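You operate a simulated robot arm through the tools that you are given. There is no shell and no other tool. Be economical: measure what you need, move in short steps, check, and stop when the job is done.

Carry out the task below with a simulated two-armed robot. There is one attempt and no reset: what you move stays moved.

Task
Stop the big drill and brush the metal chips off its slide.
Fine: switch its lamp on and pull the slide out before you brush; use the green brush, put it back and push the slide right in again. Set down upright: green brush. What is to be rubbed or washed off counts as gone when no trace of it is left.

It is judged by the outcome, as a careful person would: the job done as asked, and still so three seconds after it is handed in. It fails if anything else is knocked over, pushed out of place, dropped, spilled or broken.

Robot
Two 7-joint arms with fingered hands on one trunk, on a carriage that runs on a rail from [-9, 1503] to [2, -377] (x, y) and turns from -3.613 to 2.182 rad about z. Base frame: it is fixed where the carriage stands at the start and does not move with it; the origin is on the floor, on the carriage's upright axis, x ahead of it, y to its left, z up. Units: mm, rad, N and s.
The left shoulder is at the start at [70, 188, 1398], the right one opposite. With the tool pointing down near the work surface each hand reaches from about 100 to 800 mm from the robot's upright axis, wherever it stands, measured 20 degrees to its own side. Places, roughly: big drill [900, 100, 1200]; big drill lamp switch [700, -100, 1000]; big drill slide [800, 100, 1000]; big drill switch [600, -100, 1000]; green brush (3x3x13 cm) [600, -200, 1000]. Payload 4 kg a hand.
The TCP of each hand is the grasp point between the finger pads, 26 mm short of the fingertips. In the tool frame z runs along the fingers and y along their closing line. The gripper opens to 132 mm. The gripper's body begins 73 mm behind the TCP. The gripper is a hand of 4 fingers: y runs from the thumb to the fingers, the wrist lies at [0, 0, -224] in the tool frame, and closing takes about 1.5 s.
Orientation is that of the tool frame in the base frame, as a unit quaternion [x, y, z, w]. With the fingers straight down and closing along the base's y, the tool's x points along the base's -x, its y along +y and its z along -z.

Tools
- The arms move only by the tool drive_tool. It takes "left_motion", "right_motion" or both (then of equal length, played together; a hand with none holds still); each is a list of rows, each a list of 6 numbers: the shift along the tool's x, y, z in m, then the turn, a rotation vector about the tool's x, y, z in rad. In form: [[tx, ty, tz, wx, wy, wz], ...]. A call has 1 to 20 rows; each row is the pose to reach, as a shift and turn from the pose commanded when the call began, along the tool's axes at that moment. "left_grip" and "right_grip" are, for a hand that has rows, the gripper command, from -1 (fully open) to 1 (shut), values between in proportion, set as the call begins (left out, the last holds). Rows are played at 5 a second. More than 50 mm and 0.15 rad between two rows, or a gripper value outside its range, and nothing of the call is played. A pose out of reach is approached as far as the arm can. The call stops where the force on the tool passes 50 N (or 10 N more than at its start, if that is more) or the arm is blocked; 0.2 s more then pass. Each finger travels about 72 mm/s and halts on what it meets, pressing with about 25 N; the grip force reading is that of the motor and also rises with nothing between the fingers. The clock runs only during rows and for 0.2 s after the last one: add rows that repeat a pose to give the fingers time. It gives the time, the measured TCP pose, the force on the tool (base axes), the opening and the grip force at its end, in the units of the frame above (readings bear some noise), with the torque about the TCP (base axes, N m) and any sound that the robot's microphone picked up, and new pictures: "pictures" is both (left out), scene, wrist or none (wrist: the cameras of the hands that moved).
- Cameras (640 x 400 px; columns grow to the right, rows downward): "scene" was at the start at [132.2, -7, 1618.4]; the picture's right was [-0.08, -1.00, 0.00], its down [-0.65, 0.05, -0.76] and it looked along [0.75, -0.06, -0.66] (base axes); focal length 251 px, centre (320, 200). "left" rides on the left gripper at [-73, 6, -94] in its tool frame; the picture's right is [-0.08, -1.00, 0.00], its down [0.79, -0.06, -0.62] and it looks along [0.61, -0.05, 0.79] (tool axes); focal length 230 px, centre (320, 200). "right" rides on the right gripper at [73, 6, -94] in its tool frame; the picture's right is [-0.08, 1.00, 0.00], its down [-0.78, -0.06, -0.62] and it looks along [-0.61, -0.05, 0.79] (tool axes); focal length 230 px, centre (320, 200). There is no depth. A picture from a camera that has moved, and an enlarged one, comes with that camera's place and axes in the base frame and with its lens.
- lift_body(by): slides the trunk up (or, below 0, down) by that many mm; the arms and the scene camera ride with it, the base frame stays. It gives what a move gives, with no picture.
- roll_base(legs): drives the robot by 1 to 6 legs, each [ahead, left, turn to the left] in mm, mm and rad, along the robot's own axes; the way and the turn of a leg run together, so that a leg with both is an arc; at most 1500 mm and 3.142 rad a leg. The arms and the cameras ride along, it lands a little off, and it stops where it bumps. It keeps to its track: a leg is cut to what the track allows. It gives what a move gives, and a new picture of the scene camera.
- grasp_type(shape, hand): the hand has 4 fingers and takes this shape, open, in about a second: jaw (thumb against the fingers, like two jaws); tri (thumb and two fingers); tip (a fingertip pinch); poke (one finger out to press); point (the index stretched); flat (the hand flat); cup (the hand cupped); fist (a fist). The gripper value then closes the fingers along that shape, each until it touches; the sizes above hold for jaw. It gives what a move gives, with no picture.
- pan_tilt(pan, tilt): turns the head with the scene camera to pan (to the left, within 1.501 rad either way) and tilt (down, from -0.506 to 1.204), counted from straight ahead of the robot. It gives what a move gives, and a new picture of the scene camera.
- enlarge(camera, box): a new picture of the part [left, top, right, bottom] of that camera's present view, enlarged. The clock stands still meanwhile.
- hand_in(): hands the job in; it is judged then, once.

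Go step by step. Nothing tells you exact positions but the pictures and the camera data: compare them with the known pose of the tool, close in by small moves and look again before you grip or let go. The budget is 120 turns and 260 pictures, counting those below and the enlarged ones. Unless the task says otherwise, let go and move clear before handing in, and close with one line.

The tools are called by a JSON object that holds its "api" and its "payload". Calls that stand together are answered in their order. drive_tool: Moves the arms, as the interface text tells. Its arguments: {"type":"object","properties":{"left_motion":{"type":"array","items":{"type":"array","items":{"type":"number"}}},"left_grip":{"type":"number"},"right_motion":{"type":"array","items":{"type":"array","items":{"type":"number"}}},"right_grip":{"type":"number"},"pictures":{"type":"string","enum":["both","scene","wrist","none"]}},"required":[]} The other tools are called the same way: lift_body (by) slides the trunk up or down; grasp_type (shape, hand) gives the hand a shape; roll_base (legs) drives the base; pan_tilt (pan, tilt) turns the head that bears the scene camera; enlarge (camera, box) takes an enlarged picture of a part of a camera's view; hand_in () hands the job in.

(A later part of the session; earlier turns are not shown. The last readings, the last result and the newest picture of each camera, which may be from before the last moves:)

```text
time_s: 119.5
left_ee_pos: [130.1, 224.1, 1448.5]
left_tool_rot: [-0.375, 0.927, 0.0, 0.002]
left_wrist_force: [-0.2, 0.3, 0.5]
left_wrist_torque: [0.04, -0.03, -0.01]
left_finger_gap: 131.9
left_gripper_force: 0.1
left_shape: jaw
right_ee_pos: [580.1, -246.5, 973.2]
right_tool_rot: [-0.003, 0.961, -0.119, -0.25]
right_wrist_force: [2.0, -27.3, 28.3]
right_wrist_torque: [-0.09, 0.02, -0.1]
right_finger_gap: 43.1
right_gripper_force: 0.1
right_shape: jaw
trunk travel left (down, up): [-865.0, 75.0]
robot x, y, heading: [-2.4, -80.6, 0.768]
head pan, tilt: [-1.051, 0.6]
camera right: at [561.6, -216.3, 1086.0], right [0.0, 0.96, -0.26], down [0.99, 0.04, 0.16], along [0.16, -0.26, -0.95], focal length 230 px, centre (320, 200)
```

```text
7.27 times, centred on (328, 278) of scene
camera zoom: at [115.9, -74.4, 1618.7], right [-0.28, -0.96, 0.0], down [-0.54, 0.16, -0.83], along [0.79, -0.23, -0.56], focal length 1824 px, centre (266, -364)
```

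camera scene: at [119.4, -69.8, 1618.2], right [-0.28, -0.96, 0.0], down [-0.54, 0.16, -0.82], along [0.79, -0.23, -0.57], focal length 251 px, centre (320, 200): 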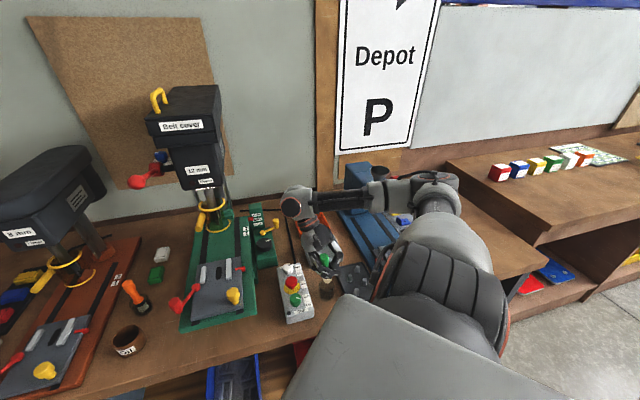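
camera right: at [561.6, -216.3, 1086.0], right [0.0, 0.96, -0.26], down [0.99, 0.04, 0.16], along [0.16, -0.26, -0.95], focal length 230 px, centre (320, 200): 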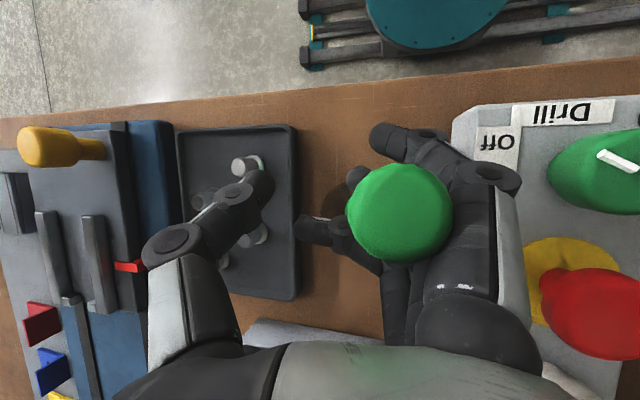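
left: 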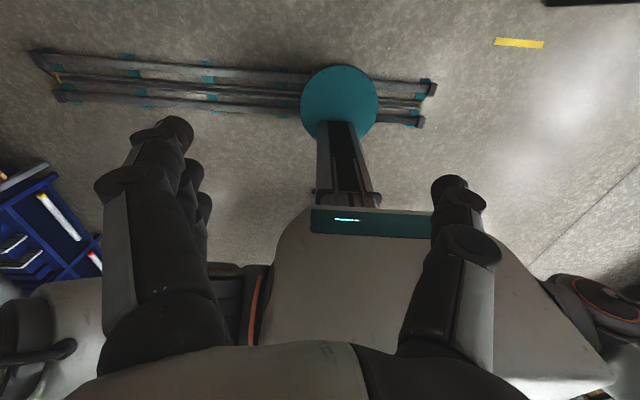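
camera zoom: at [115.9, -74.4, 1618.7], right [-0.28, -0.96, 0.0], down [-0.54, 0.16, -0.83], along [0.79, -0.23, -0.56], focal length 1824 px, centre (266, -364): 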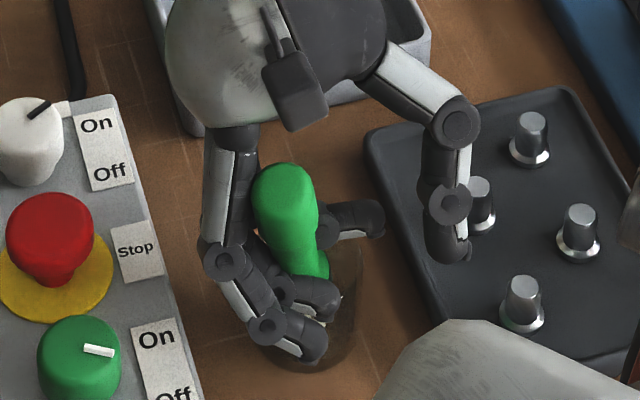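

The lower fingers are pressing something sideways (probably inside the cup's rim). I'll rise straight up 12 mm and look.

{"api": "drive_tool", "payload": {"right_motion": [[0.0029, -0.0014, -0.0051, 0, 0, 0], [0.0058, -0.0027, -0.0101, 0, 0, 0]], "pictures": "none"}}

{"api": "enlarge", "payload": {"camera": "scene", "box": [300, 240, 355, 310]}}

{"api": "enlarge", "payload": {"camera": "right", "box": [280, 80, 540, 320]}}

```text
time_s: 120.1
left_ee_pos: [135.0, 230.7, 1446.6]
left_tool_rot: [-0.376, 0.926, -0.001, 0.0]
left_wrist_force: [0.9, 0.2, -0.3]
left_wrist_torque: [0.0, -0.02, 0.0]
left_finger_gap: 131.8
left_gripper_force: 0.1
left_shape: jaw
right_ee_pos: [583.6, -240.6, 981.0]
right_tool_rot: [-0.003, 0.961, -0.117, -0.251]
right_wrist_force: [15.7, -7.9, 3.1]
right_wrist_torque: [-0.14, -0.36, -0.33]
right_finger_gap: 48.9
right_gripper_force: 0.1
right_shape: jaw
trunk travel left (down, up): [-865.0, 75.0]
robot x, y, heading: [0.9, -79.7, 0.771]
head pan, tilt: [-1.051, 0.6]
```

```text
5.71 times, centred on (328, 275) of scene
camera zoom: at [121.9, -68.6, 1617.8], right [-0.28, -0.96, 0.0], down [-0.54, 0.16, -0.82], along [0.79, -0.23, -0.57], focal length 1433 px, centre (277, -229)
```

zoom: 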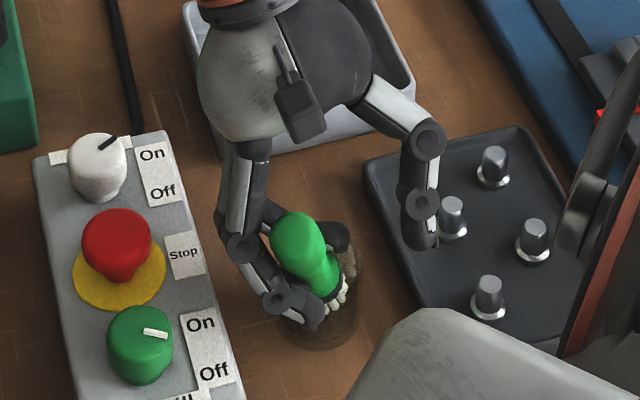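

```text
1.67 times, centred on (410, 200) of right
camera zoom: at [565.6, -211.6, 1095.5], right [0.0, 0.97, -0.26], down [0.99, 0.04, 0.16], along [0.16, -0.26, -0.95], focal length 384 px, centre (170, 200)
```

zoom: 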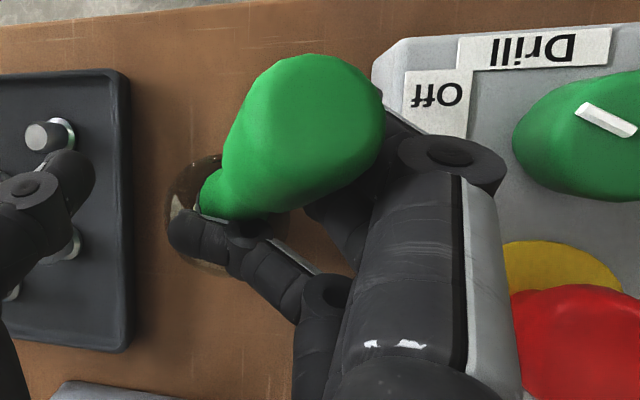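

The brush leans left onto the fingers. I'll push it back upright: narrow the grip slightly while moving the hand 15 mm to the right.

{"api": "drive_tool", "payload": {"right_motion": [[-0.0004, -0.0073, 0.0017, 0, 0, 0], [-0.0008, -0.0146, 0.0034, 0, 0, 0], [-0.0008, -0.0146, 0.0034, 0, 0, 0], [-0.0008, -0.0146, 0.0034, 0, 0, 0]], "right_grip": 0.45, "pictures": "none"}}

{"api": "enlarge", "payload": {"camera": "scene", "box": [300, 240, 355, 310]}}

{"api": "enlarge", "payload": {"camera": "right", "box": [240, 60, 500, 300]}}

```text
time_s: 121.1
left_ee_pos: [133.1, 232.2, 1446.4]
left_tool_rot: [-0.375, 0.927, -0.001, 0.0]
left_wrist_force: [0.3, 0.1, 0.2]
left_wrist_torque: [0.02, 0.03, 0.0]
left_finger_gap: 131.8
left_gripper_force: 0.0
left_shape: jaw
right_ee_pos: [581.5, -254.5, 982.4]
right_tool_rot: [-0.003, 0.961, -0.119, -0.251]
right_wrist_force: [15.7, 8.7, 16.7]
right_wrist_torque: [0.54, -0.53, -0.35]
right_finger_gap: 40.2
right_gripper_force: 0.1
right_shape: jaw
trunk travel left (down, up): [-865.0, 75.0]
robot x, y, heading: [-1.9, -80.2, 0.768]
head pan, tilt: [-1.051, 0.6]
```

```text
5.71 times, centred on (328, 275) of scene
camera zoom: at [119.9, -67.0, 1618.4], right [-0.28, -0.96, 0.0], down [-0.54, 0.16, -0.83], along [0.79, -0.23, -0.56], focal length 1433 px, centre (277, -229)
```

zoom: 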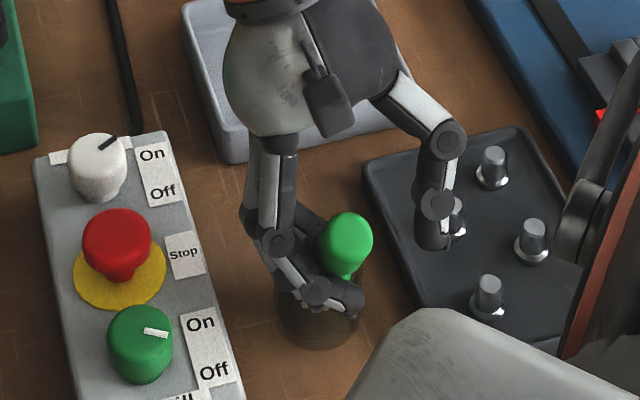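

```text
1.67 times, centred on (370, 180) of right
camera zoom: at [564.0, -225.0, 1096.8], right [0.0, 0.96, -0.26], down [0.99, 0.04, 0.16], along [0.16, -0.26, -0.95], focal length 384 px, centre (237, 233)
```

zoom: 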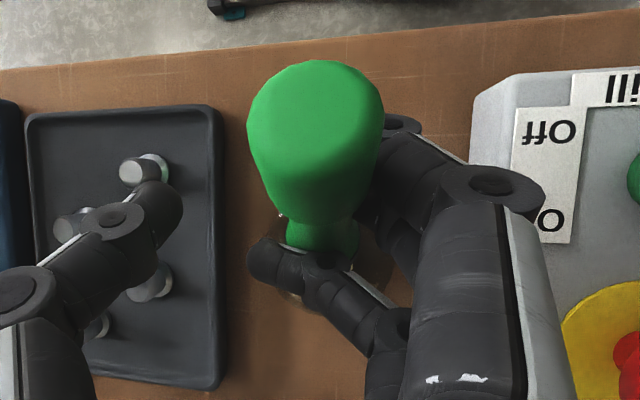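

The brush is caged and leans toward the robot now. I'll withdraw the hand along its own axis (up and slightly away) in small steps, which also nudges it upright.

{"api": "drive_tool", "payload": {"right_motion": [[0, 0.002, -0.006, 0, 0, 0], [0, 0.005, -0.012, 0, 0, 0], [0, 0.008, -0.018, 0, 0, 0]], "right_grip": 0.3, "pictures": "none"}}

{"api": "enlarge", "payload": {"camera": "scene", "box": [300, 240, 355, 310]}}

{"api": "enlarge", "payload": {"camera": "right", "box": [240, 60, 500, 300]}}

```text
time_s: 121.9
left_ee_pos: [132.3, 229.5, 1446.0]
left_tool_rot: [-0.376, 0.927, -0.001, 0.0]
left_wrist_force: [-0.1, -0.4, -0.4]
left_wrist_torque: [-0.03, -0.02, 0.0]
left_finger_gap: 131.7
left_gripper_force: 0.1
left_shape: jaw
right_ee_pos: [590.1, -244.8, 995.8]
right_tool_rot: [-0.003, 0.96, -0.119, -0.253]
right_wrist_force: [0.1, -2.1, -0.7]
right_wrist_torque: [-0.09, -0.03, -0.05]
right_finger_gap: 48.3
right_gripper_force: 0.1
right_shape: jaw
trunk travel left (down, up): [-865.0, 75.0]
robot x, y, heading: [0.7, -80.9, 0.774]
head pan, tilt: [-1.051, 0.6]
```

```text
5.71 times, centred on (328, 275) of scene
camera zoom: at [119.9, -69.5, 1618.2], right [-0.28, -0.96, 0.0], down [-0.54, 0.16, -0.82], along [0.79, -0.23, -0.57], focal length 1433 px, centre (277, -229)
```

zoom: 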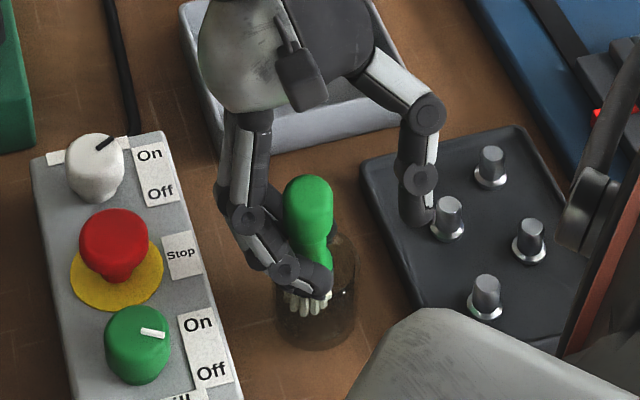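

```text
1.67 times, centred on (370, 180) of right
camera zoom: at [571.5, -215.5, 1109.2], right [0.0, 0.96, -0.26], down [0.99, 0.04, 0.15], along [0.16, -0.26, -0.95], focal length 384 px, centre (237, 233)
```

zoom: 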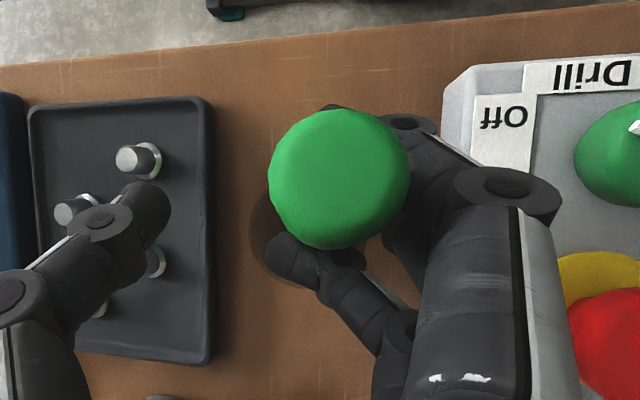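

The brush is almost upright and force-free. I'll open wider while moving the hand left so the fingers slide out sideways.

{"api": "drive_tool", "payload": {"right_motion": [[0, 0.003, -0.001, 0, 0, 0], [0.0003, 0.006, -0.0015, 0, 0, 0], [0.0006, 0.01, -0.0025, 0, 0, 0], [0.0006, 0.012, -0.003, 0, 0, 0], [0.0006, 0.012, -0.003, 0, 0, 0]], "right_grip": -0.3, "pictures": "none"}}

{"api": "enlarge", "payload": {"camera": "scene", "box": [300, 240, 355, 310]}}

{"api": "enlarge", "payload": {"camera": "right", "box": [240, 60, 500, 300]}}

```text
time_s: 123.1
left_ee_pos: [132.0, 229.7, 1446.2]
left_tool_rot: [-0.376, 0.926, 0.0, 0.0]
left_wrist_force: [-1.0, -0.3, -1.0]
left_wrist_torque: [0.05, 0.0, -0.02]
left_finger_gap: 131.8
left_gripper_force: 0.1
left_shape: jaw
right_ee_pos: [589.4, -232.5, 995.0]
right_tool_rot: [-0.003, 0.96, -0.119, -0.252]
right_wrist_force: [0.6, 0.3, -0.7]
right_wrist_torque: [0.04, -0.01, 0.03]
right_finger_gap: 85.8
right_gripper_force: 0.0
right_shape: jaw
trunk travel left (down, up): [-865.0, 75.0]
robot x, y, heading: [0.4, -80.5, 0.775]
head pan, tilt: [-1.051, 0.6]
```

```text
5.71 times, centred on (328, 275) of scene
camera zoom: at [119.7, -70.5, 1618.2], right [-0.28, -0.96, 0.0], down [-0.54, 0.16, -0.82], along [0.79, -0.23, -0.57], focal length 1433 px, centre (277, -229)
```

zoom: 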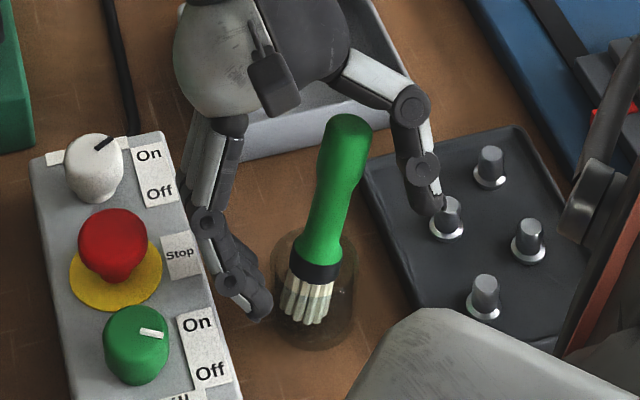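

```text
1.67 times, centred on (370, 180) of right
camera zoom: at [571.3, -203.0, 1109.9], right [0.0, 0.96, -0.26], down [0.99, 0.04, 0.15], along [0.16, -0.26, -0.95], focal length 384 px, centre (237, 233)
```

zoom: 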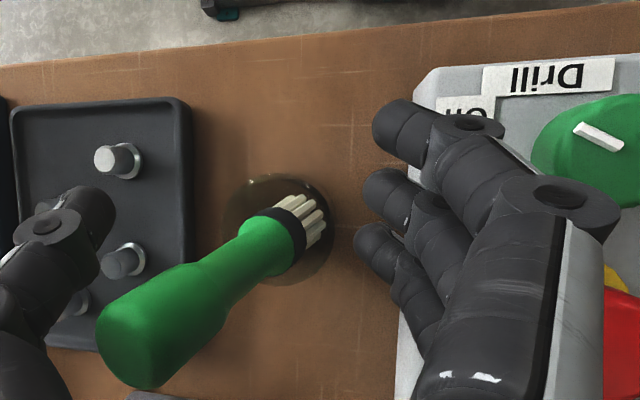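

The fingers are free and the brush is in its cup, but leaning on the rim away from the robot. I'll rise, make the hand vertical with its closing line along the lean, and then straighten the brush with a partial close.

{"api": "drive_tool", "payload": {"right_motion": [[0.0146, -0.0068, -0.0253, 0, 0, 0], [0.0291, -0.0136, -0.0506, 0, 0, 0], [0.0437, -0.0204, -0.0759, 0, 0, 0], [0.053, -0.025, -0.0927, 0, 0, 0]], "right_grip": -1, "pictures": "none"}}

{"api": "enlarge", "payload": {"camera": "right", "box": [120, 40, 520, 290]}}

{"api": "enlarge", "payload": {"camera": "scene", "box": [300, 240, 355, 310]}}

```text
time_s: 124.1
left_ee_pos: [131.5, 228.8, 1447.2]
left_tool_rot: [-0.375, 0.927, -0.001, 0.0]
left_wrist_force: [-0.1, 0.3, -0.3]
left_wrist_torque: [0.02, 0.0, -0.02]
left_finger_gap: 131.6
left_gripper_force: 0.0
left_shape: jaw
right_ee_pos: [590.6, -232.0, 1108.6]
right_tool_rot: [-0.002, 0.96, -0.119, -0.252]
right_wrist_force: [-0.2, 0.8, 0.7]
right_wrist_torque: [0.02, -0.02, 0.01]
right_finger_gap: 131.7
right_gripper_force: 0.1
right_shape: jaw
trunk travel left (down, up): [-865.0, 75.0]
robot x, y, heading: [2.1, -77.7, 0.766]
head pan, tilt: [-1.051, 0.6]
```

```text
1.60 times, centred on (320, 165) of right
camera zoom: at [572.1, -202.0, 1221.9], right [0.0, 0.96, -0.26], down [0.99, 0.04, 0.15], along [0.16, -0.26, -0.95], focal length 368 px, centre (320, 256)
```

zoom: 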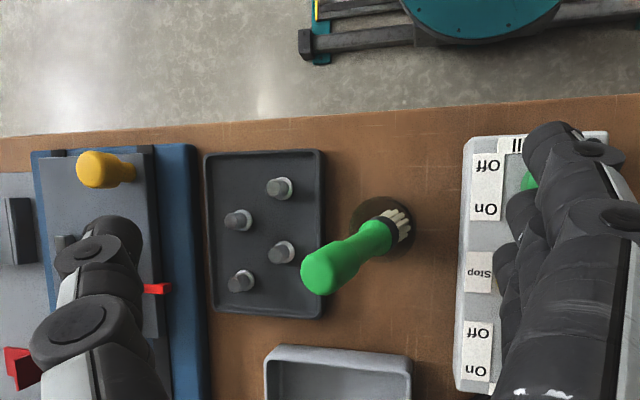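

```text
5.71 times, centred on (328, 275) of scene
camera zoom: at [118.7, -69.5, 1618.3], right [-0.28, -0.96, 0.0], down [-0.54, 0.16, -0.83], along [0.79, -0.23, -0.56], focal length 1433 px, centre (277, -229)
```

zoom: 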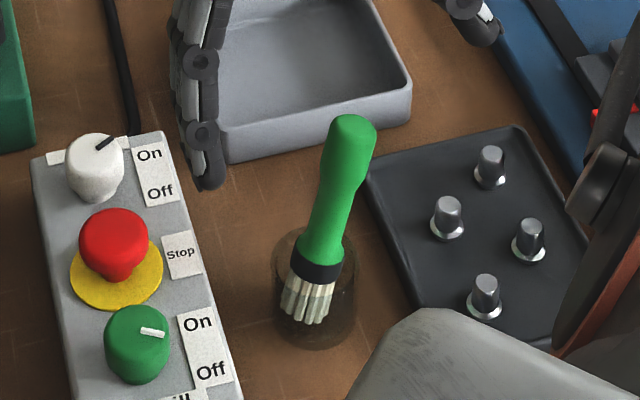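

The brush leans 21° toward (0.5, −0.86). I'll turn the hand vertical with yaw +31°, so thumb and fingers close along that line over the cup's centre.

{"api": "drive_tool", "payload": {"right_motion": [[-0.001, 0.001, 0.001, -0.0162, -0.0938, -0.087], [-0.002, 0.002, 0.0015, -0.0323, -0.1877, -0.174], [-0.003, 0.0033, 0.002, -0.0485, -0.2815, -0.261], [-0.004, 0.0043, 0.003, -0.0647, -0.3753, -0.348], [-0.005, 0.0054, 0.0037, -0.0808, -0.4692, -0.435], [-0.0058, 0.0065, 0.0044, -0.097, -0.563, -0.522]], "pictures": "wrist"}}

```text
time_s: 125.5
left_ee_pos: [131.1, 229.7, 1447.1]
left_tool_rot: [-0.376, 0.927, -0.001, 0.0]
left_wrist_force: [-0.7, 0.2, -0.3]
left_wrist_torque: [0.02, -0.01, -0.02]
left_finger_gap: 131.8
left_gripper_force: 0.1
left_shape: jaw
right_ee_pos: [592.8, -228.1, 1096.7]
right_tool_rot: [-0.268, 0.963, 0.001, 0.001]
right_wrist_force: [0.4, 0.2, -0.4]
right_wrist_torque: [-0.03, 0.02, 0.01]
right_finger_gap: 132.0
right_gripper_force: 0.0
right_shape: jaw
trunk travel left (down, up): [-865.0, 75.0]
robot x, y, heading: [0.1, -79.0, 0.766]
head pan, tilt: [-1.051, 0.6]
camera right: at [527.3, -261.9, 1192.6], right [-0.45, 0.89, 0.0], down [0.7, 0.35, 0.62], along [0.55, 0.28, -0.79], focal length 230 px, centre (320, 200)
```

right: 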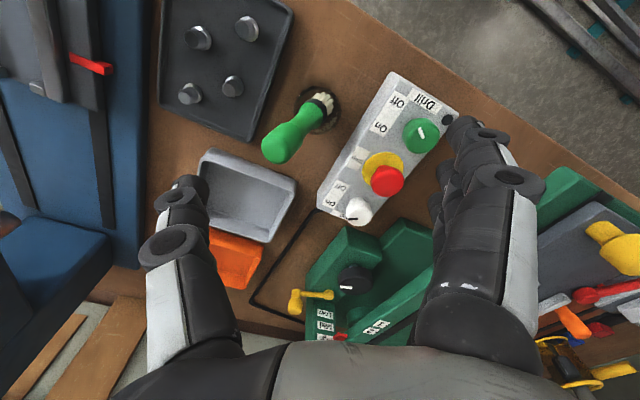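

Well aligned over the cup. Descend around the leaning brush with the hand fully open.

{"api": "drive_tool", "payload": {"right_motion": [[0, 0, 0.03, 0, 0, 0], [0, 0, 0.06, 0, 0, 0], [0, 0, 0.085, 0, 0, 0]], "pictures": "wrist"}}

```text
time_s: 126.3
left_ee_pos: [132.1, 229.7, 1447.9]
left_tool_rot: [-0.375, 0.927, 0.0, 0.0]
left_wrist_force: [-0.2, -0.2, -0.7]
left_wrist_torque: [-0.02, 0.03, -0.02]
left_finger_gap: 131.8
left_gripper_force: 0.1
left_shape: jaw
right_ee_pos: [592.5, -227.8, 1012.6]
right_tool_rot: [-0.268, 0.963, 0.0, 0.0]
right_wrist_force: [-0.3, -0.3, 0.1]
right_wrist_torque: [-0.01, -0.02, 0.0]
right_finger_gap: 132.0
right_gripper_force: 0.0
right_shape: jaw
trunk travel left (down, up): [-865.0, 75.0]
robot x, y, heading: [2.7, -76.2, 0.769]
head pan, tilt: [-1.051, 0.6]
camera right: at [526.8, -262.0, 1107.2], right [-0.45, 0.89, 0.0], down [0.7, 0.35, 0.62], along [0.55, 0.28, -0.79], focal length 230 px, centre (320, 200)
```

right: 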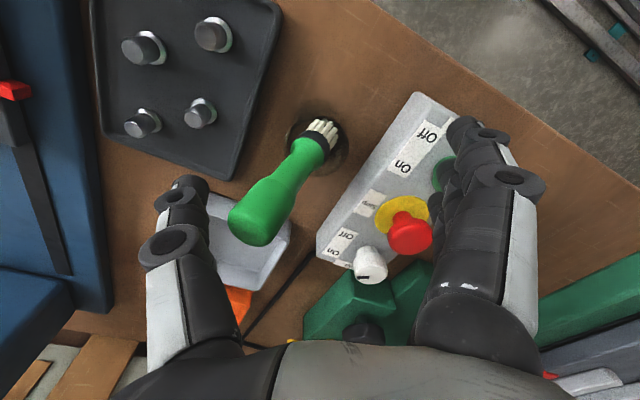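

The brush is between thumb and fingers. Close partway to a 35 mm gap so it is pushed upright without being crossed by the fingers.

{"api": "drive_tool", "payload": {"right_motion": [[0, 0, 0, 0, 0, 0], [0, 0, 0, 0, 0, 0], [0, 0, 0, 0, 0, 0], [0, 0, 0, 0, 0, 0], [0, 0, 0, 0, 0, 0], [0, 0, 0, 0, 0, 0], [0, 0, 0, 0, 0, 0]], "right_grip": 0.46, "pictures": "wrist"}}

{"api": "enlarge", "payload": {"camera": "scene", "box": [300, 240, 355, 310]}}

```text
time_s: 127.9
left_ee_pos: [132.9, 229.6, 1447.3]
left_tool_rot: [-0.375, 0.927, -0.001, 0.0]
left_wrist_force: [-0.1, 0.5, -0.3]
left_wrist_torque: [0.01, -0.02, 0.02]
left_finger_gap: 131.8
left_gripper_force: 0.0
left_shape: jaw
right_ee_pos: [591.7, -227.5, 1013.4]
right_tool_rot: [-0.268, 0.964, 0.0, -0.001]
right_wrist_force: [-0.7, 1.2, 1.0]
right_wrist_torque: [0.02, -0.04, 0.02]
right_finger_gap: 36.0
right_gripper_force: 0.1
right_shape: jaw
trunk travel left (down, up): [-865.0, 75.0]
robot x, y, heading: [1.4, -79.0, 0.768]
head pan, tilt: [-1.051, 0.6]
camera right: at [526.6, -261.7, 1107.7], right [-0.45, 0.89, 0.0], down [0.7, 0.35, 0.62], along [0.55, 0.28, -0.79], focal length 230 px, centre (320, 200)
```

right: 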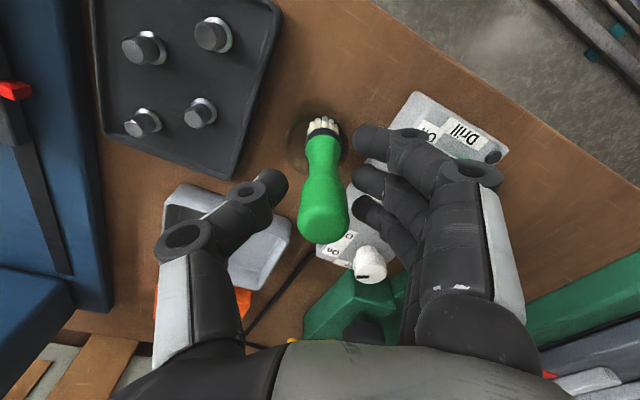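

```text
5.71 times, centred on (328, 275) of scene
camera zoom: at [119.4, -69.7, 1618.3], right [-0.28, -0.96, 0.0], down [-0.54, 0.16, -0.83], along [0.79, -0.23, -0.56], focal length 1433 px, centre (277, -229)
```

zoom: 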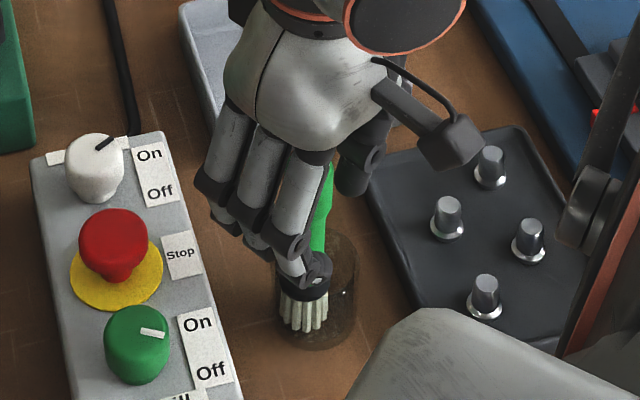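

The brush stands practically vertical now. I'll tighten slightly to centre it, then open.

{"api": "drive_tool", "payload": {"right_motion": [[0, 0, 0, 0, 0, 0], [0, 0, 0, 0, 0, 0], [0, 0, 0, 0, 0, 0]], "right_grip": 0.54, "pictures": "wrist"}}

{"api": "drive_tool", "payload": {"right_motion": [[0, 0, 0, 0, 0, 0], [0, 0, 0, 0, 0, 0], [0, 0, 0, 0, 0, 0]], "right_grip": 0.35, "pictures": "wrist"}}

```text
time_s: 128.7
left_ee_pos: [132.6, 229.1, 1446.6]
left_tool_rot: [-0.375, 0.927, -0.002, 0.001]
left_wrist_force: [-0.7, 0.3, 0.0]
left_wrist_torque: [0.01, 0.0, 0.0]
left_finger_gap: 131.9
left_gripper_force: 0.0
left_shape: jaw
right_ee_pos: [591.5, -227.3, 1012.9]
right_tool_rot: [-0.268, 0.963, 0.0, 0.0]
right_wrist_force: [0.2, 0.0, 0.0]
right_wrist_torque: [-0.03, 0.0, 0.0]
right_finger_gap: 30.8
right_gripper_force: 0.0
right_shape: jaw
trunk travel left (down, up): [-865.0, 75.0]
robot x, y, heading: [-1.1, -77.1, 0.765]
head pan, tilt: [-1.051, 0.6]
camera right: at [526.6, -261.7, 1107.7], right [-0.45, 0.89, 0.0], down [0.7, 0.35, 0.62], along [0.55, 0.28, -0.79], focal length 230 px, centre (320, 200)
```

right: 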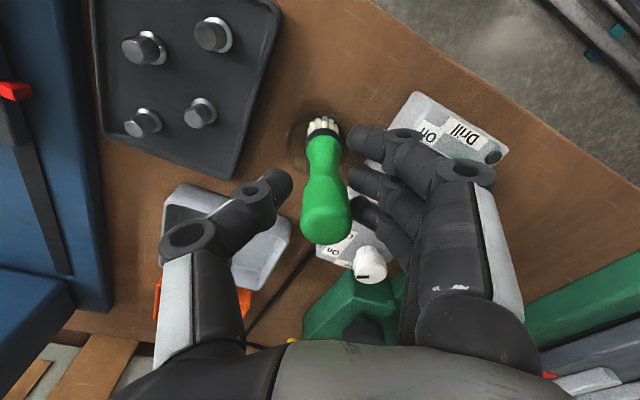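

```text
time_s: 129.5
left_ee_pos: [133.0, 230.6, 1446.5]
left_tool_rot: [-0.376, 0.927, 0.0, 0.0]
left_wrist_force: [-0.1, 0.0, 1.1]
left_wrist_torque: [-0.01, 0.02, 0.0]
left_finger_gap: 131.8
left_gripper_force: 0.0
left_shape: jaw
right_ee_pos: [591.8, -227.1, 1012.0]
right_tool_rot: [-0.268, 0.963, 0.0, 0.0]
right_wrist_force: [0.5, 0.2, -0.3]
right_wrist_torque: [0.0, 0.03, -0.01]
right_finger_gap: 42.5
right_gripper_force: 0.1
right_shape: jaw
trunk travel left (down, up): [-865.0, 75.0]
robot x, y, heading: [-0.8, -76.0, 0.77]
head pan, tilt: [-1.051, 0.6]
camera right: at [526.6, -261.7, 1107.7], right [-0.45, 0.89, 0.0], down [0.7, 0.35, 0.62], along [0.55, 0.28, -0.79], focal length 230 px, centre (320, 200)
```

right: 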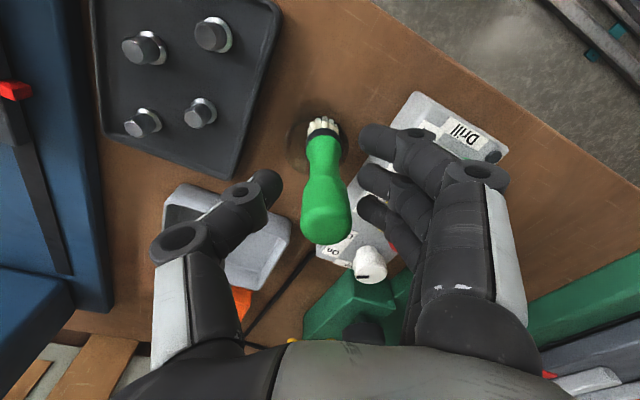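

It stays standing by itself. Open fully and rise.

{"api": "drive_tool", "payload": {"right_motion": [[0, 0, 0, 0, 0, 0], [0, 0, 0, 0, 0, 0], [0, 0, 0, 0, 0, 0], [0, 0, 0, 0, 0, 0]], "right_grip": -0.6, "pictures": "none"}}

{"api": "drive_tool", "payload": {"right_motion": [[0, 0, -0.03, 0, 0, 0], [0, 0, -0.06, 0, 0, 0], [0, 0, -0.09, 0, 0, 0], [0, 0, -0.11, 0, 0, 0]], "pictures": "wrist"}}

{"api": "enlarge", "payload": {"camera": "scene", "box": [290, 230, 365, 310]}}

```text
time_s: 130.5
left_ee_pos: [133.2, 229.4, 1446.2]
left_tool_rot: [-0.375, 0.927, 0.0, 0.0]
left_wrist_force: [-0.7, 0.0, 0.0]
left_wrist_torque: [0.0, -0.03, -0.01]
left_finger_gap: 131.8
left_gripper_force: 0.0
left_shape: jaw
right_ee_pos: [591.6, -228.0, 1013.1]
right_tool_rot: [-0.268, 0.963, 0.0, 0.0]
right_wrist_force: [0.0, -0.4, 0.9]
right_wrist_torque: [-0.01, 0.01, -0.02]
right_finger_gap: 105.1
right_gripper_force: 0.1
right_shape: jaw
trunk travel left (down, up): [-865.0, 75.0]
robot x, y, heading: [0.6, -78.6, 0.767]
head pan, tilt: [-1.051, 0.6]
```

```text
time_s: 131.5
left_ee_pos: [131.3, 229.0, 1447.0]
left_tool_rot: [-0.375, 0.927, -0.001, 0.0]
left_wrist_force: [0.3, -0.3, -0.1]
left_wrist_torque: [0.01, -0.01, -0.02]
left_finger_gap: 131.6
left_gripper_force: 0.1
left_shape: jaw
right_ee_pos: [591.0, -225.1, 1124.2]
right_tool_rot: [-0.268, 0.963, 0.001, -0.001]
right_wrist_force: [-0.4, -0.5, -0.3]
right_wrist_torque: [0.0, -0.03, -0.02]
right_finger_gap: 105.2
right_gripper_force: 0.0
right_shape: jaw
trunk travel left (down, up): [-865.0, 75.0]
robot x, y, heading: [2.5, -75.4, 0.769]
head pan, tilt: [-1.051, 0.6]
camera right: at [526.5, -260.2, 1218.1], right [-0.45, 0.89, 0.0], down [0.7, 0.35, 0.62], along [0.55, 0.28, -0.79], focal length 230 px, centre (320, 200)
```

right: 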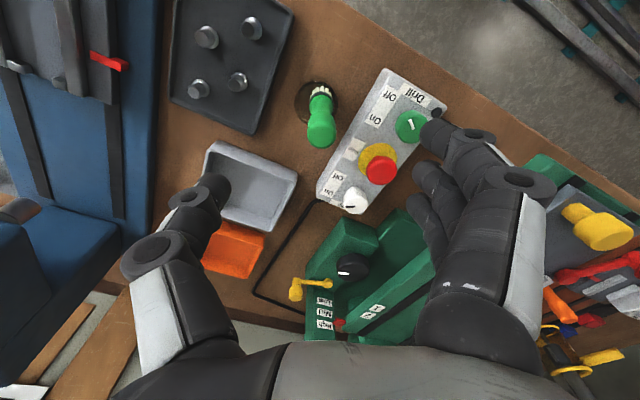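

```text
5.00 times, centred on (328, 270) of scene
camera zoom: at [118.5, -69.7, 1618.3], right [-0.28, -0.96, 0.0], down [-0.54, 0.16, -0.83], along [0.79, -0.23, -0.56], focal length 1254 px, centre (282, -150)
```

zoom: 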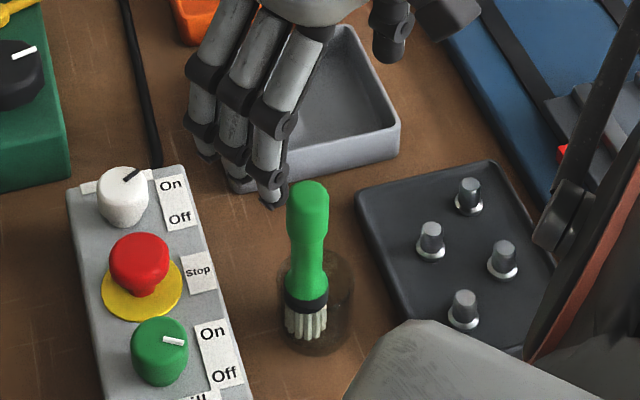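

The brush stands upright in its cup. Now the slide: I'll close the hand, pull back to x≈480 so it comes in front of the yellow knob, and drive the carriage left again.

{"api": "drive_tool", "payload": {"right_motion": [[0.023, 0.014, 0, 0, 0, 0.135], [0.046, 0.028, 0, 0, 0, 0.27], [0.069, 0.041, 0, 0, 0, 0.405], [0.094, 0.0565, 0, 0, 0, 0.54], [0.094, 0.0565, 0, 0, 0, 0.54]], "right_grip": 1, "pictures": "none"}}

{"api": "roll_base", "payload": {"legs": [[171, 176, 0]]}}

{"api": "enlarge", "payload": {"camera": "right", "box": [0, 0, 640, 400]}}

```text
time_s: 132.9
left_ee_pos: [132.6, 232.0, 1446.6]
left_tool_rot: [-0.376, 0.926, -0.002, 0.0]
left_wrist_force: [0.7, 0.3, 0.3]
left_wrist_torque: [0.02, 0.0, -0.02]
left_finger_gap: 131.8
left_gripper_force: 0.0
left_shape: jaw
right_ee_pos: [509.5, -285.9, 1055.7]
right_tool_rot: [0.0, 0.991, -0.094, -0.096]
right_wrist_force: [0.0, 0.1, 0.4]
right_wrist_torque: [0.01, -0.01, -0.01]
right_finger_gap: 0.0
right_gripper_force: 25.4
right_shape: jaw
right hand out of reach, approached as far as the arm can: row 1, 2, 3, 4, 5
trunk travel left (down, up): [-865.0, 75.0]
robot x, y, heading: [-1.8, -80.5, 0.768]
head pan, tilt: [-1.051, 0.6]
stopped in row 5 (right hand): the arm was blocked; the commanded pose is now the measured one
```

```text
time_s: 134.7
left_ee_pos: [132.6, 468.8, 1448.5]
left_tool_rot: [-0.374, 0.927, 0.001, 0.001]
left_wrist_force: [-0.5, 0.3, 0.1]
left_wrist_torque: [0.04, 0.0, -0.02]
left_finger_gap: 132.0
left_gripper_force: 0.1
left_shape: jaw
right_ee_pos: [507.0, -48.7, 1055.5]
right_tool_rot: [0.001, 0.991, -0.092, -0.097]
right_wrist_force: [0.2, 0.6, -0.6]
right_wrist_torque: [0.05, 0.0, 0.02]
right_finger_gap: 0.1
right_gripper_force: 24.3
right_shape: jaw
trunk travel left (down, up): [-865.0, 75.0]
robot x, y, heading: [-1.9, 164.1, 0.762]
head pan, tilt: [-1.051, 0.6]
camera scene: at [118.1, 169.8, 1618.3], right [-0.28, -0.96, 0.0], down [-0.54, 0.16, -0.82], along [0.79, -0.23, -0.57], focal length 251 px, centre (320, 200)
```

scene: 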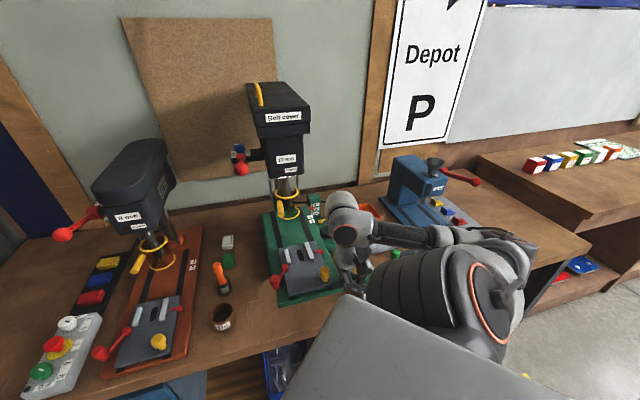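

```text
1.00 times, centred on (320, 200) of right (not enlarged: the box is as wide or as high as the picture)
camera zoom: at [454.5, -25.6, 1159.6], right [0.06, 0.98, -0.2], down [0.89, 0.03, 0.46], along [0.45, -0.2, -0.87], focal length 230 px, centre (320, 200)
```

zoom: 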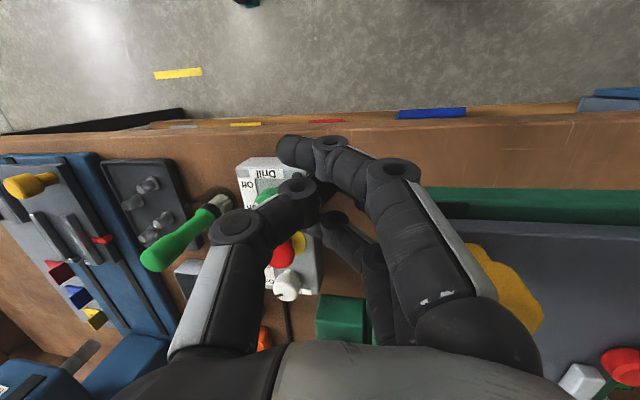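

The arm hit its limit and the hand sits lower than planned, but clear. I'll check that the brush is still upright and the slide undisturbed.

{"api": "enlarge", "payload": {"camera": "right", "box": [100, 140, 260, 290]}}

{"api": "enlarge", "payload": {"camera": "scene", "box": [260, 190, 420, 300]}}

```text
2.67 times, centred on (180, 215) of right
camera zoom: at [454.5, -25.6, 1159.6], right [0.06, 0.98, -0.2], down [0.89, 0.03, 0.46], along [0.45, -0.2, -0.87], focal length 614 px, centre (693, 160)
```

zoom: 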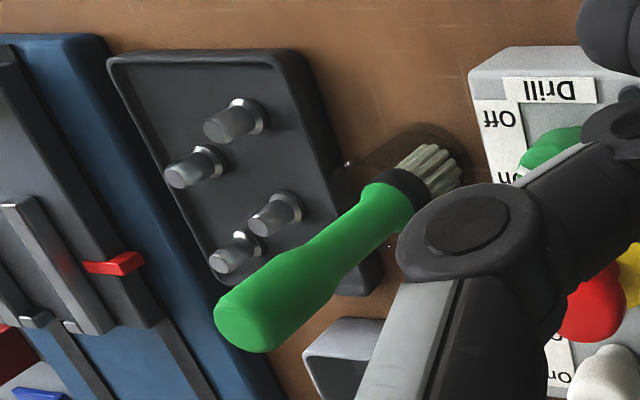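

```text
3.64 times, centred on (340, 245) of scene
camera zoom: at [118.1, 169.8, 1618.3], right [-0.28, -0.96, 0.0], down [-0.54, 0.16, -0.82], along [0.79, -0.23, -0.57], focal length 912 px, centre (247, 36)
```

zoom: 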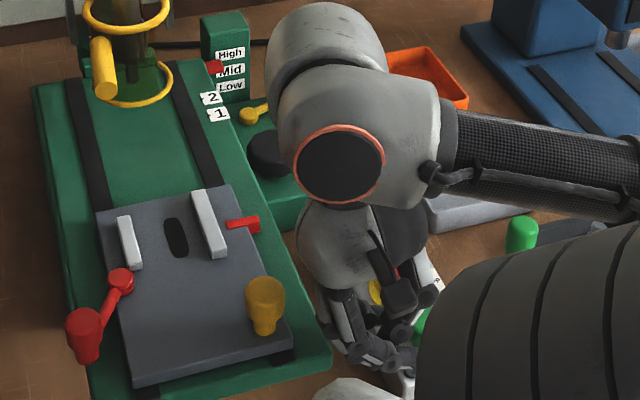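

The brush is exactly vertical and the slide as I left it; knob at (547, 32). I'll raise the trunk and bring the open hand, vertical, above the knob to grip it again.

{"api": "lift_body", "payload": {"by": 75}}

{"api": "drive_tool", "payload": {"right_motion": [[-0.009, 0.019, -0.007, -0.046, -0.049, 0], [-0.019, 0.039, -0.0135, -0.092, -0.098, 0], [-0.028, 0.058, -0.02, -0.139, -0.146, 0], [-0.038, 0.0775, -0.027, -0.185, -0.195, 0], [-0.038, 0.0775, -0.027, -0.185, -0.195, 0]], "right_grip": -0.1}}

```text
time_s: 135.8
left_ee_pos: [133.3, 470.9, 1521.0]
left_tool_rot: [-0.374, 0.928, -0.001, 0.0]
left_wrist_force: [0.2, -0.6, 1.1]
left_wrist_torque: [0.05, 0.0, 0.01]
left_finger_gap: 131.6
left_gripper_force: 0.1
left_shape: jaw
right_ee_pos: [507.6, -47.5, 1129.6]
right_tool_rot: [0.002, 0.991, -0.092, -0.096]
right_wrist_force: [-0.9, -0.3, -0.3]
right_wrist_torque: [-0.02, 0.01, -0.03]
right_finger_gap: 0.0
right_gripper_force: 25.2
right_shape: jaw
trunk travel left (down, up): [-940.0, 0.0]
robot x, y, heading: [0.1, 166.4, 0.763]
head pan, tilt: [-1.051, 0.6]
```

```text
time_s: 137.0
left_ee_pos: [132.0, 471.1, 1523.3]
left_tool_rot: [-0.374, 0.927, -0.001, 0.0]
left_wrist_force: [-0.8, -0.4, -0.9]
left_wrist_torque: [-0.02, -0.02, -0.03]
left_finger_gap: 132.0
left_gripper_force: 0.1
left_shape: jaw
right_ee_pos: [548.8, 23.7, 1135.2]
right_tool_rot: [0.002, 1.0, -0.004, -0.011]
right_wrist_force: [-1.2, -1.4, 0.3]
right_wrist_torque: [0.03, -0.02, 0.02]
right_finger_gap: 72.4
right_gripper_force: 0.0
right_shape: jaw
right hand out of reach, approached as far as the arm can: row 2, 3, 4, 5
trunk travel left (down, up): [-940.0, 0.0]
robot x, y, heading: [-4.6, 159.7, 0.764]
head pan, tilt: [-1.051, 0.6]
camera scene: at [117.5, 172.7, 1693.3], right [-0.28, -0.96, 0.0], down [-0.54, 0.16, -0.83], along [0.79, -0.23, -0.56], focal length 251 px, centre (320, 200)
camera right: at [478.8, 28.7, 1230.8], right [0.08, 1.0, -0.01], down [0.8, -0.06, 0.6], along [0.6, -0.06, -0.8], focal length 230 px, centre (320, 200)
```

scene: 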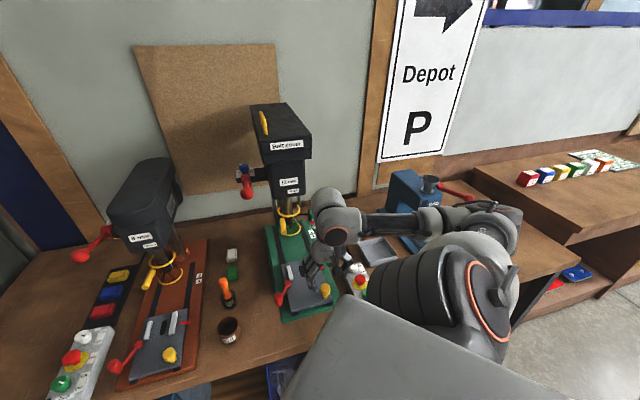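
right: 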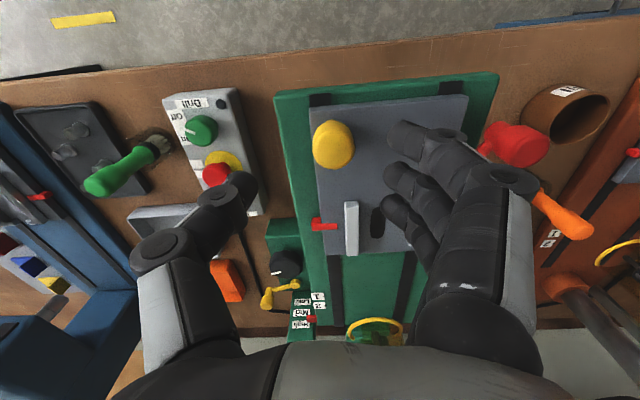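

Knob at (545, 30). I'll align over it and descend.

{"api": "drive_tool", "payload": {"right_motion": [[0.0035, 0.007, 0.015, 0, 0, 0], [0.0035, 0.007, 0.035, 0, 0, 0], [0.0035, 0.007, 0.055, 0, 0, 0]], "pictures": "wrist"}}

```text
time_s: 137.8
left_ee_pos: [132.7, 472.5, 1522.2]
left_tool_rot: [-0.374, 0.927, 0.0, 0.0]
left_wrist_force: [-0.3, 0.1, 0.3]
left_wrist_torque: [-0.01, 0.03, -0.01]
left_finger_gap: 131.8
left_gripper_force: 0.1
left_shape: jaw
right_ee_pos: [546.0, 30.5, 1079.8]
right_tool_rot: [0.003, 1.0, 0.0, 0.0]
right_wrist_force: [-0.5, -0.4, 0.8]
right_wrist_torque: [-0.01, -0.01, 0.03]
right_finger_gap: 72.5
right_gripper_force: 0.1
right_shape: jaw
trunk travel left (down, up): [-940.0, 0.0]
robot x, y, heading: [-3.2, 166.2, 0.763]
head pan, tilt: [-1.051, 0.6]
camera right: at [473.2, 34.8, 1174.9], right [0.08, 1.0, 0.0], down [0.78, -0.06, 0.62], along [0.62, -0.05, -0.79], focal length 230 px, centre (320, 200)
```

right: 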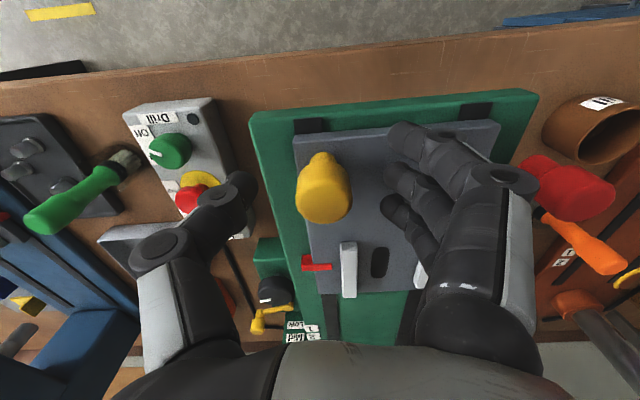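

The knob is centred. Close on it.

{"api": "drive_tool", "payload": {"right_motion": [[0, 0, 0, 0, 0, 0], [0, 0, 0, 0, 0, 0], [0, 0, 0, 0, 0, 0], [0, 0, 0, 0, 0, 0], [0, 0, 0, 0, 0, 0], [0, 0, 0, 0, 0, 0]], "right_grip": 1, "pictures": "none"}}

{"api": "drive_tool", "payload": {"right_motion": [[-0.02, 0, 0, 0, 0, 0], [-0.04, 0.001, 0, 0, 0, 0], [-0.06, 0.0015, 0, 0, 0, 0], [-0.08, 0.002, 0, 0, 0, 0], [-0.1, 0.003, 0, 0, 0, 0]]}}

```text
time_s: 139.2
left_ee_pos: [133.7, 468.8, 1522.5]
left_tool_rot: [-0.372, 0.928, 0.0, 0.001]
left_wrist_force: [-0.5, 0.4, -0.3]
left_wrist_torque: [0.03, 0.03, 0.0]
left_finger_gap: 131.7
left_gripper_force: 0.1
left_shape: jaw
right_ee_pos: [544.1, 27.3, 1080.7]
right_tool_rot: [0.003, 1.0, 0.0, 0.0]
right_wrist_force: [-0.7, -10.8, -3.2]
right_wrist_torque: [-0.23, 0.03, 0.03]
right_finger_gap: 7.7
right_gripper_force: 25.4
right_shape: jaw
trunk travel left (down, up): [-940.0, 0.0]
robot x, y, heading: [-4.4, 161.4, 0.766]
head pan, tilt: [-1.051, 0.6]
```

```text
time_s: 140.4
left_ee_pos: [133.7, 468.4, 1522.6]
left_tool_rot: [-0.374, 0.928, 0.001, 0.0]
left_wrist_force: [0.0, -0.3, 0.5]
left_wrist_torque: [-0.01, 0.02, -0.03]
left_finger_gap: 131.8
left_gripper_force: 0.1
left_shape: jaw
right_ee_pos: [648.2, 29.7, 1079.5]
right_tool_rot: [0.001, 1.0, 0.001, 0.0]
right_wrist_force: [-1.0, -16.6, -1.6]
right_wrist_torque: [-0.26, 0.03, -0.05]
right_finger_gap: 7.7
right_gripper_force: 25.4
right_shape: jaw
trunk travel left (down, up): [-940.0, 0.0]
robot x, y, heading: [-0.5, 163.5, 0.763]
head pan, tilt: [-1.051, 0.6]
camera scene: at [119.1, 168.4, 1693.2], right [-0.28, -0.96, 0.0], down [-0.54, 0.16, -0.82], along [0.79, -0.23, -0.57], focal length 251 px, centre (320, 200)
camera right: at [575.0, 33.2, 1174.5], right [0.08, 1.0, 0.0], down [0.78, -0.07, 0.62], along [0.61, -0.05, -0.79], focal length 230 px, centre (320, 200)
```

scene: 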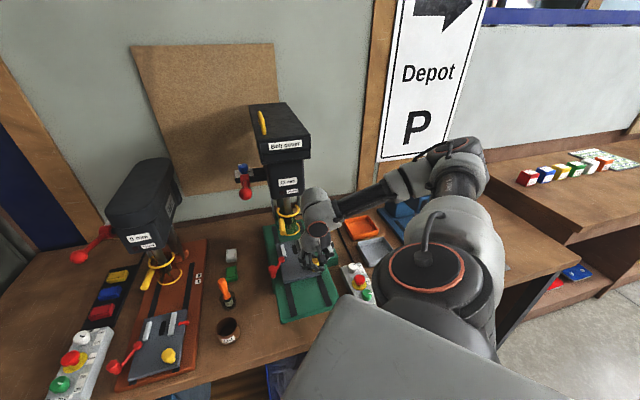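
right: 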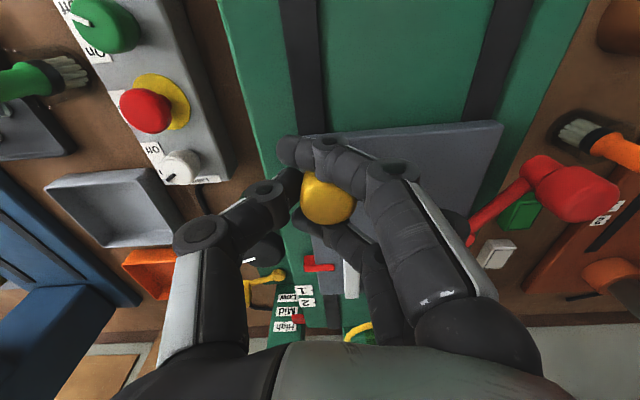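

The slide follows. Continue inward 75 mm.

{"api": "drive_tool", "payload": {"right_motion": [[-0.02, -0.001, 0, 0, 0, 0], [-0.04, -0.001, 0, 0, 0, 0], [-0.06, -0.0005, 0, 0, 0, 0], [-0.075, 0, 0, 0, 0, 0]]}}

{"api": "enlarge", "payload": {"camera": "scene", "box": [250, 180, 350, 290]}}

```text
time_s: 141.4
left_ee_pos: [132.9, 468.7, 1522.6]
left_tool_rot: [-0.373, 0.928, 0.001, 0.0]
left_wrist_force: [-0.4, 0.5, 1.3]
left_wrist_torque: [0.0, 0.02, 0.0]
left_finger_gap: 131.8
left_gripper_force: 0.1
left_shape: jaw
right_ee_pos: [722.2, 27.9, 1080.2]
right_tool_rot: [0.002, 1.0, 0.0, 0.001]
right_wrist_force: [-1.9, -13.4, -4.9]
right_wrist_torque: [-0.26, 0.07, -0.02]
right_finger_gap: 7.5
right_gripper_force: 25.2
right_shape: jaw
trunk travel left (down, up): [-940.0, 0.0]
robot x, y, heading: [2.2, 161.9, 0.765]
head pan, tilt: [-1.051, 0.6]
camera scene: at [119.3, 169.7, 1693.2], right [-0.28, -0.96, 0.0], down [-0.54, 0.16, -0.82], along [0.79, -0.23, -0.57], focal length 251 px, centre (320, 200)
camera right: at [649.2, 33.5, 1174.9], right [0.08, 1.0, 0.0], down [0.78, -0.06, 0.62], along [0.62, -0.05, -0.79], focal length 230 px, centre (320, 200)
```

scene: 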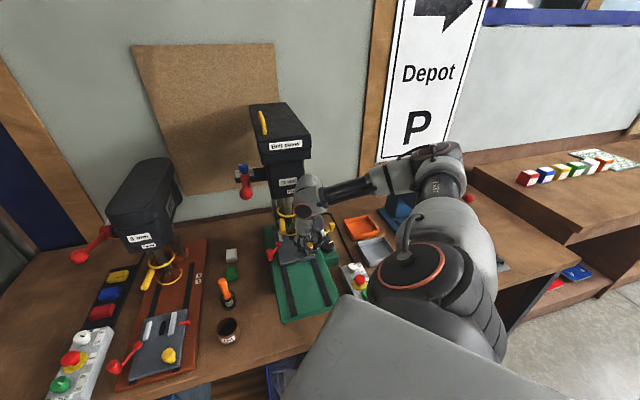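
right: 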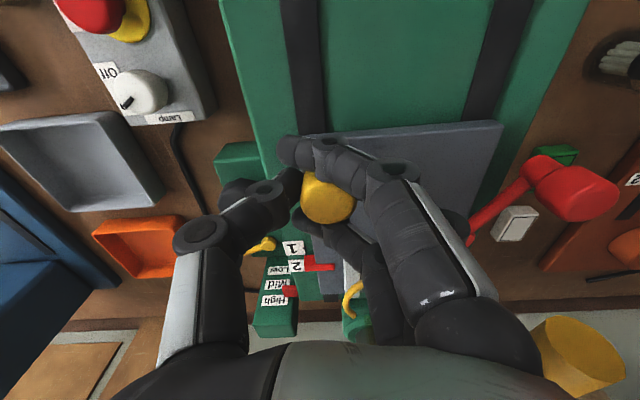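

```text
3.64 times, centred on (300, 235) of scene
camera zoom: at [119.3, 169.7, 1693.2], right [-0.28, -0.96, 0.0], down [-0.54, 0.16, -0.82], along [0.79, -0.23, -0.57], focal length 912 px, centre (393, 73)
```

zoom: 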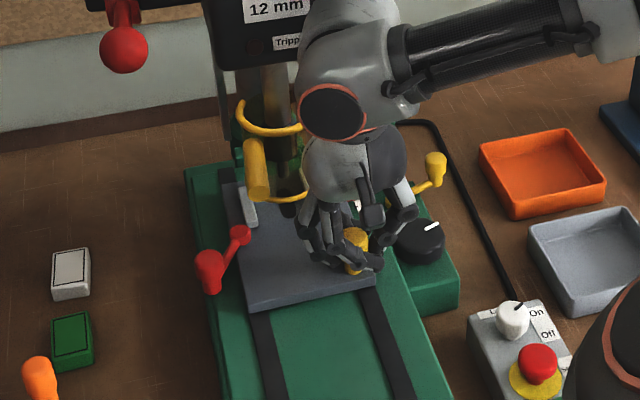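

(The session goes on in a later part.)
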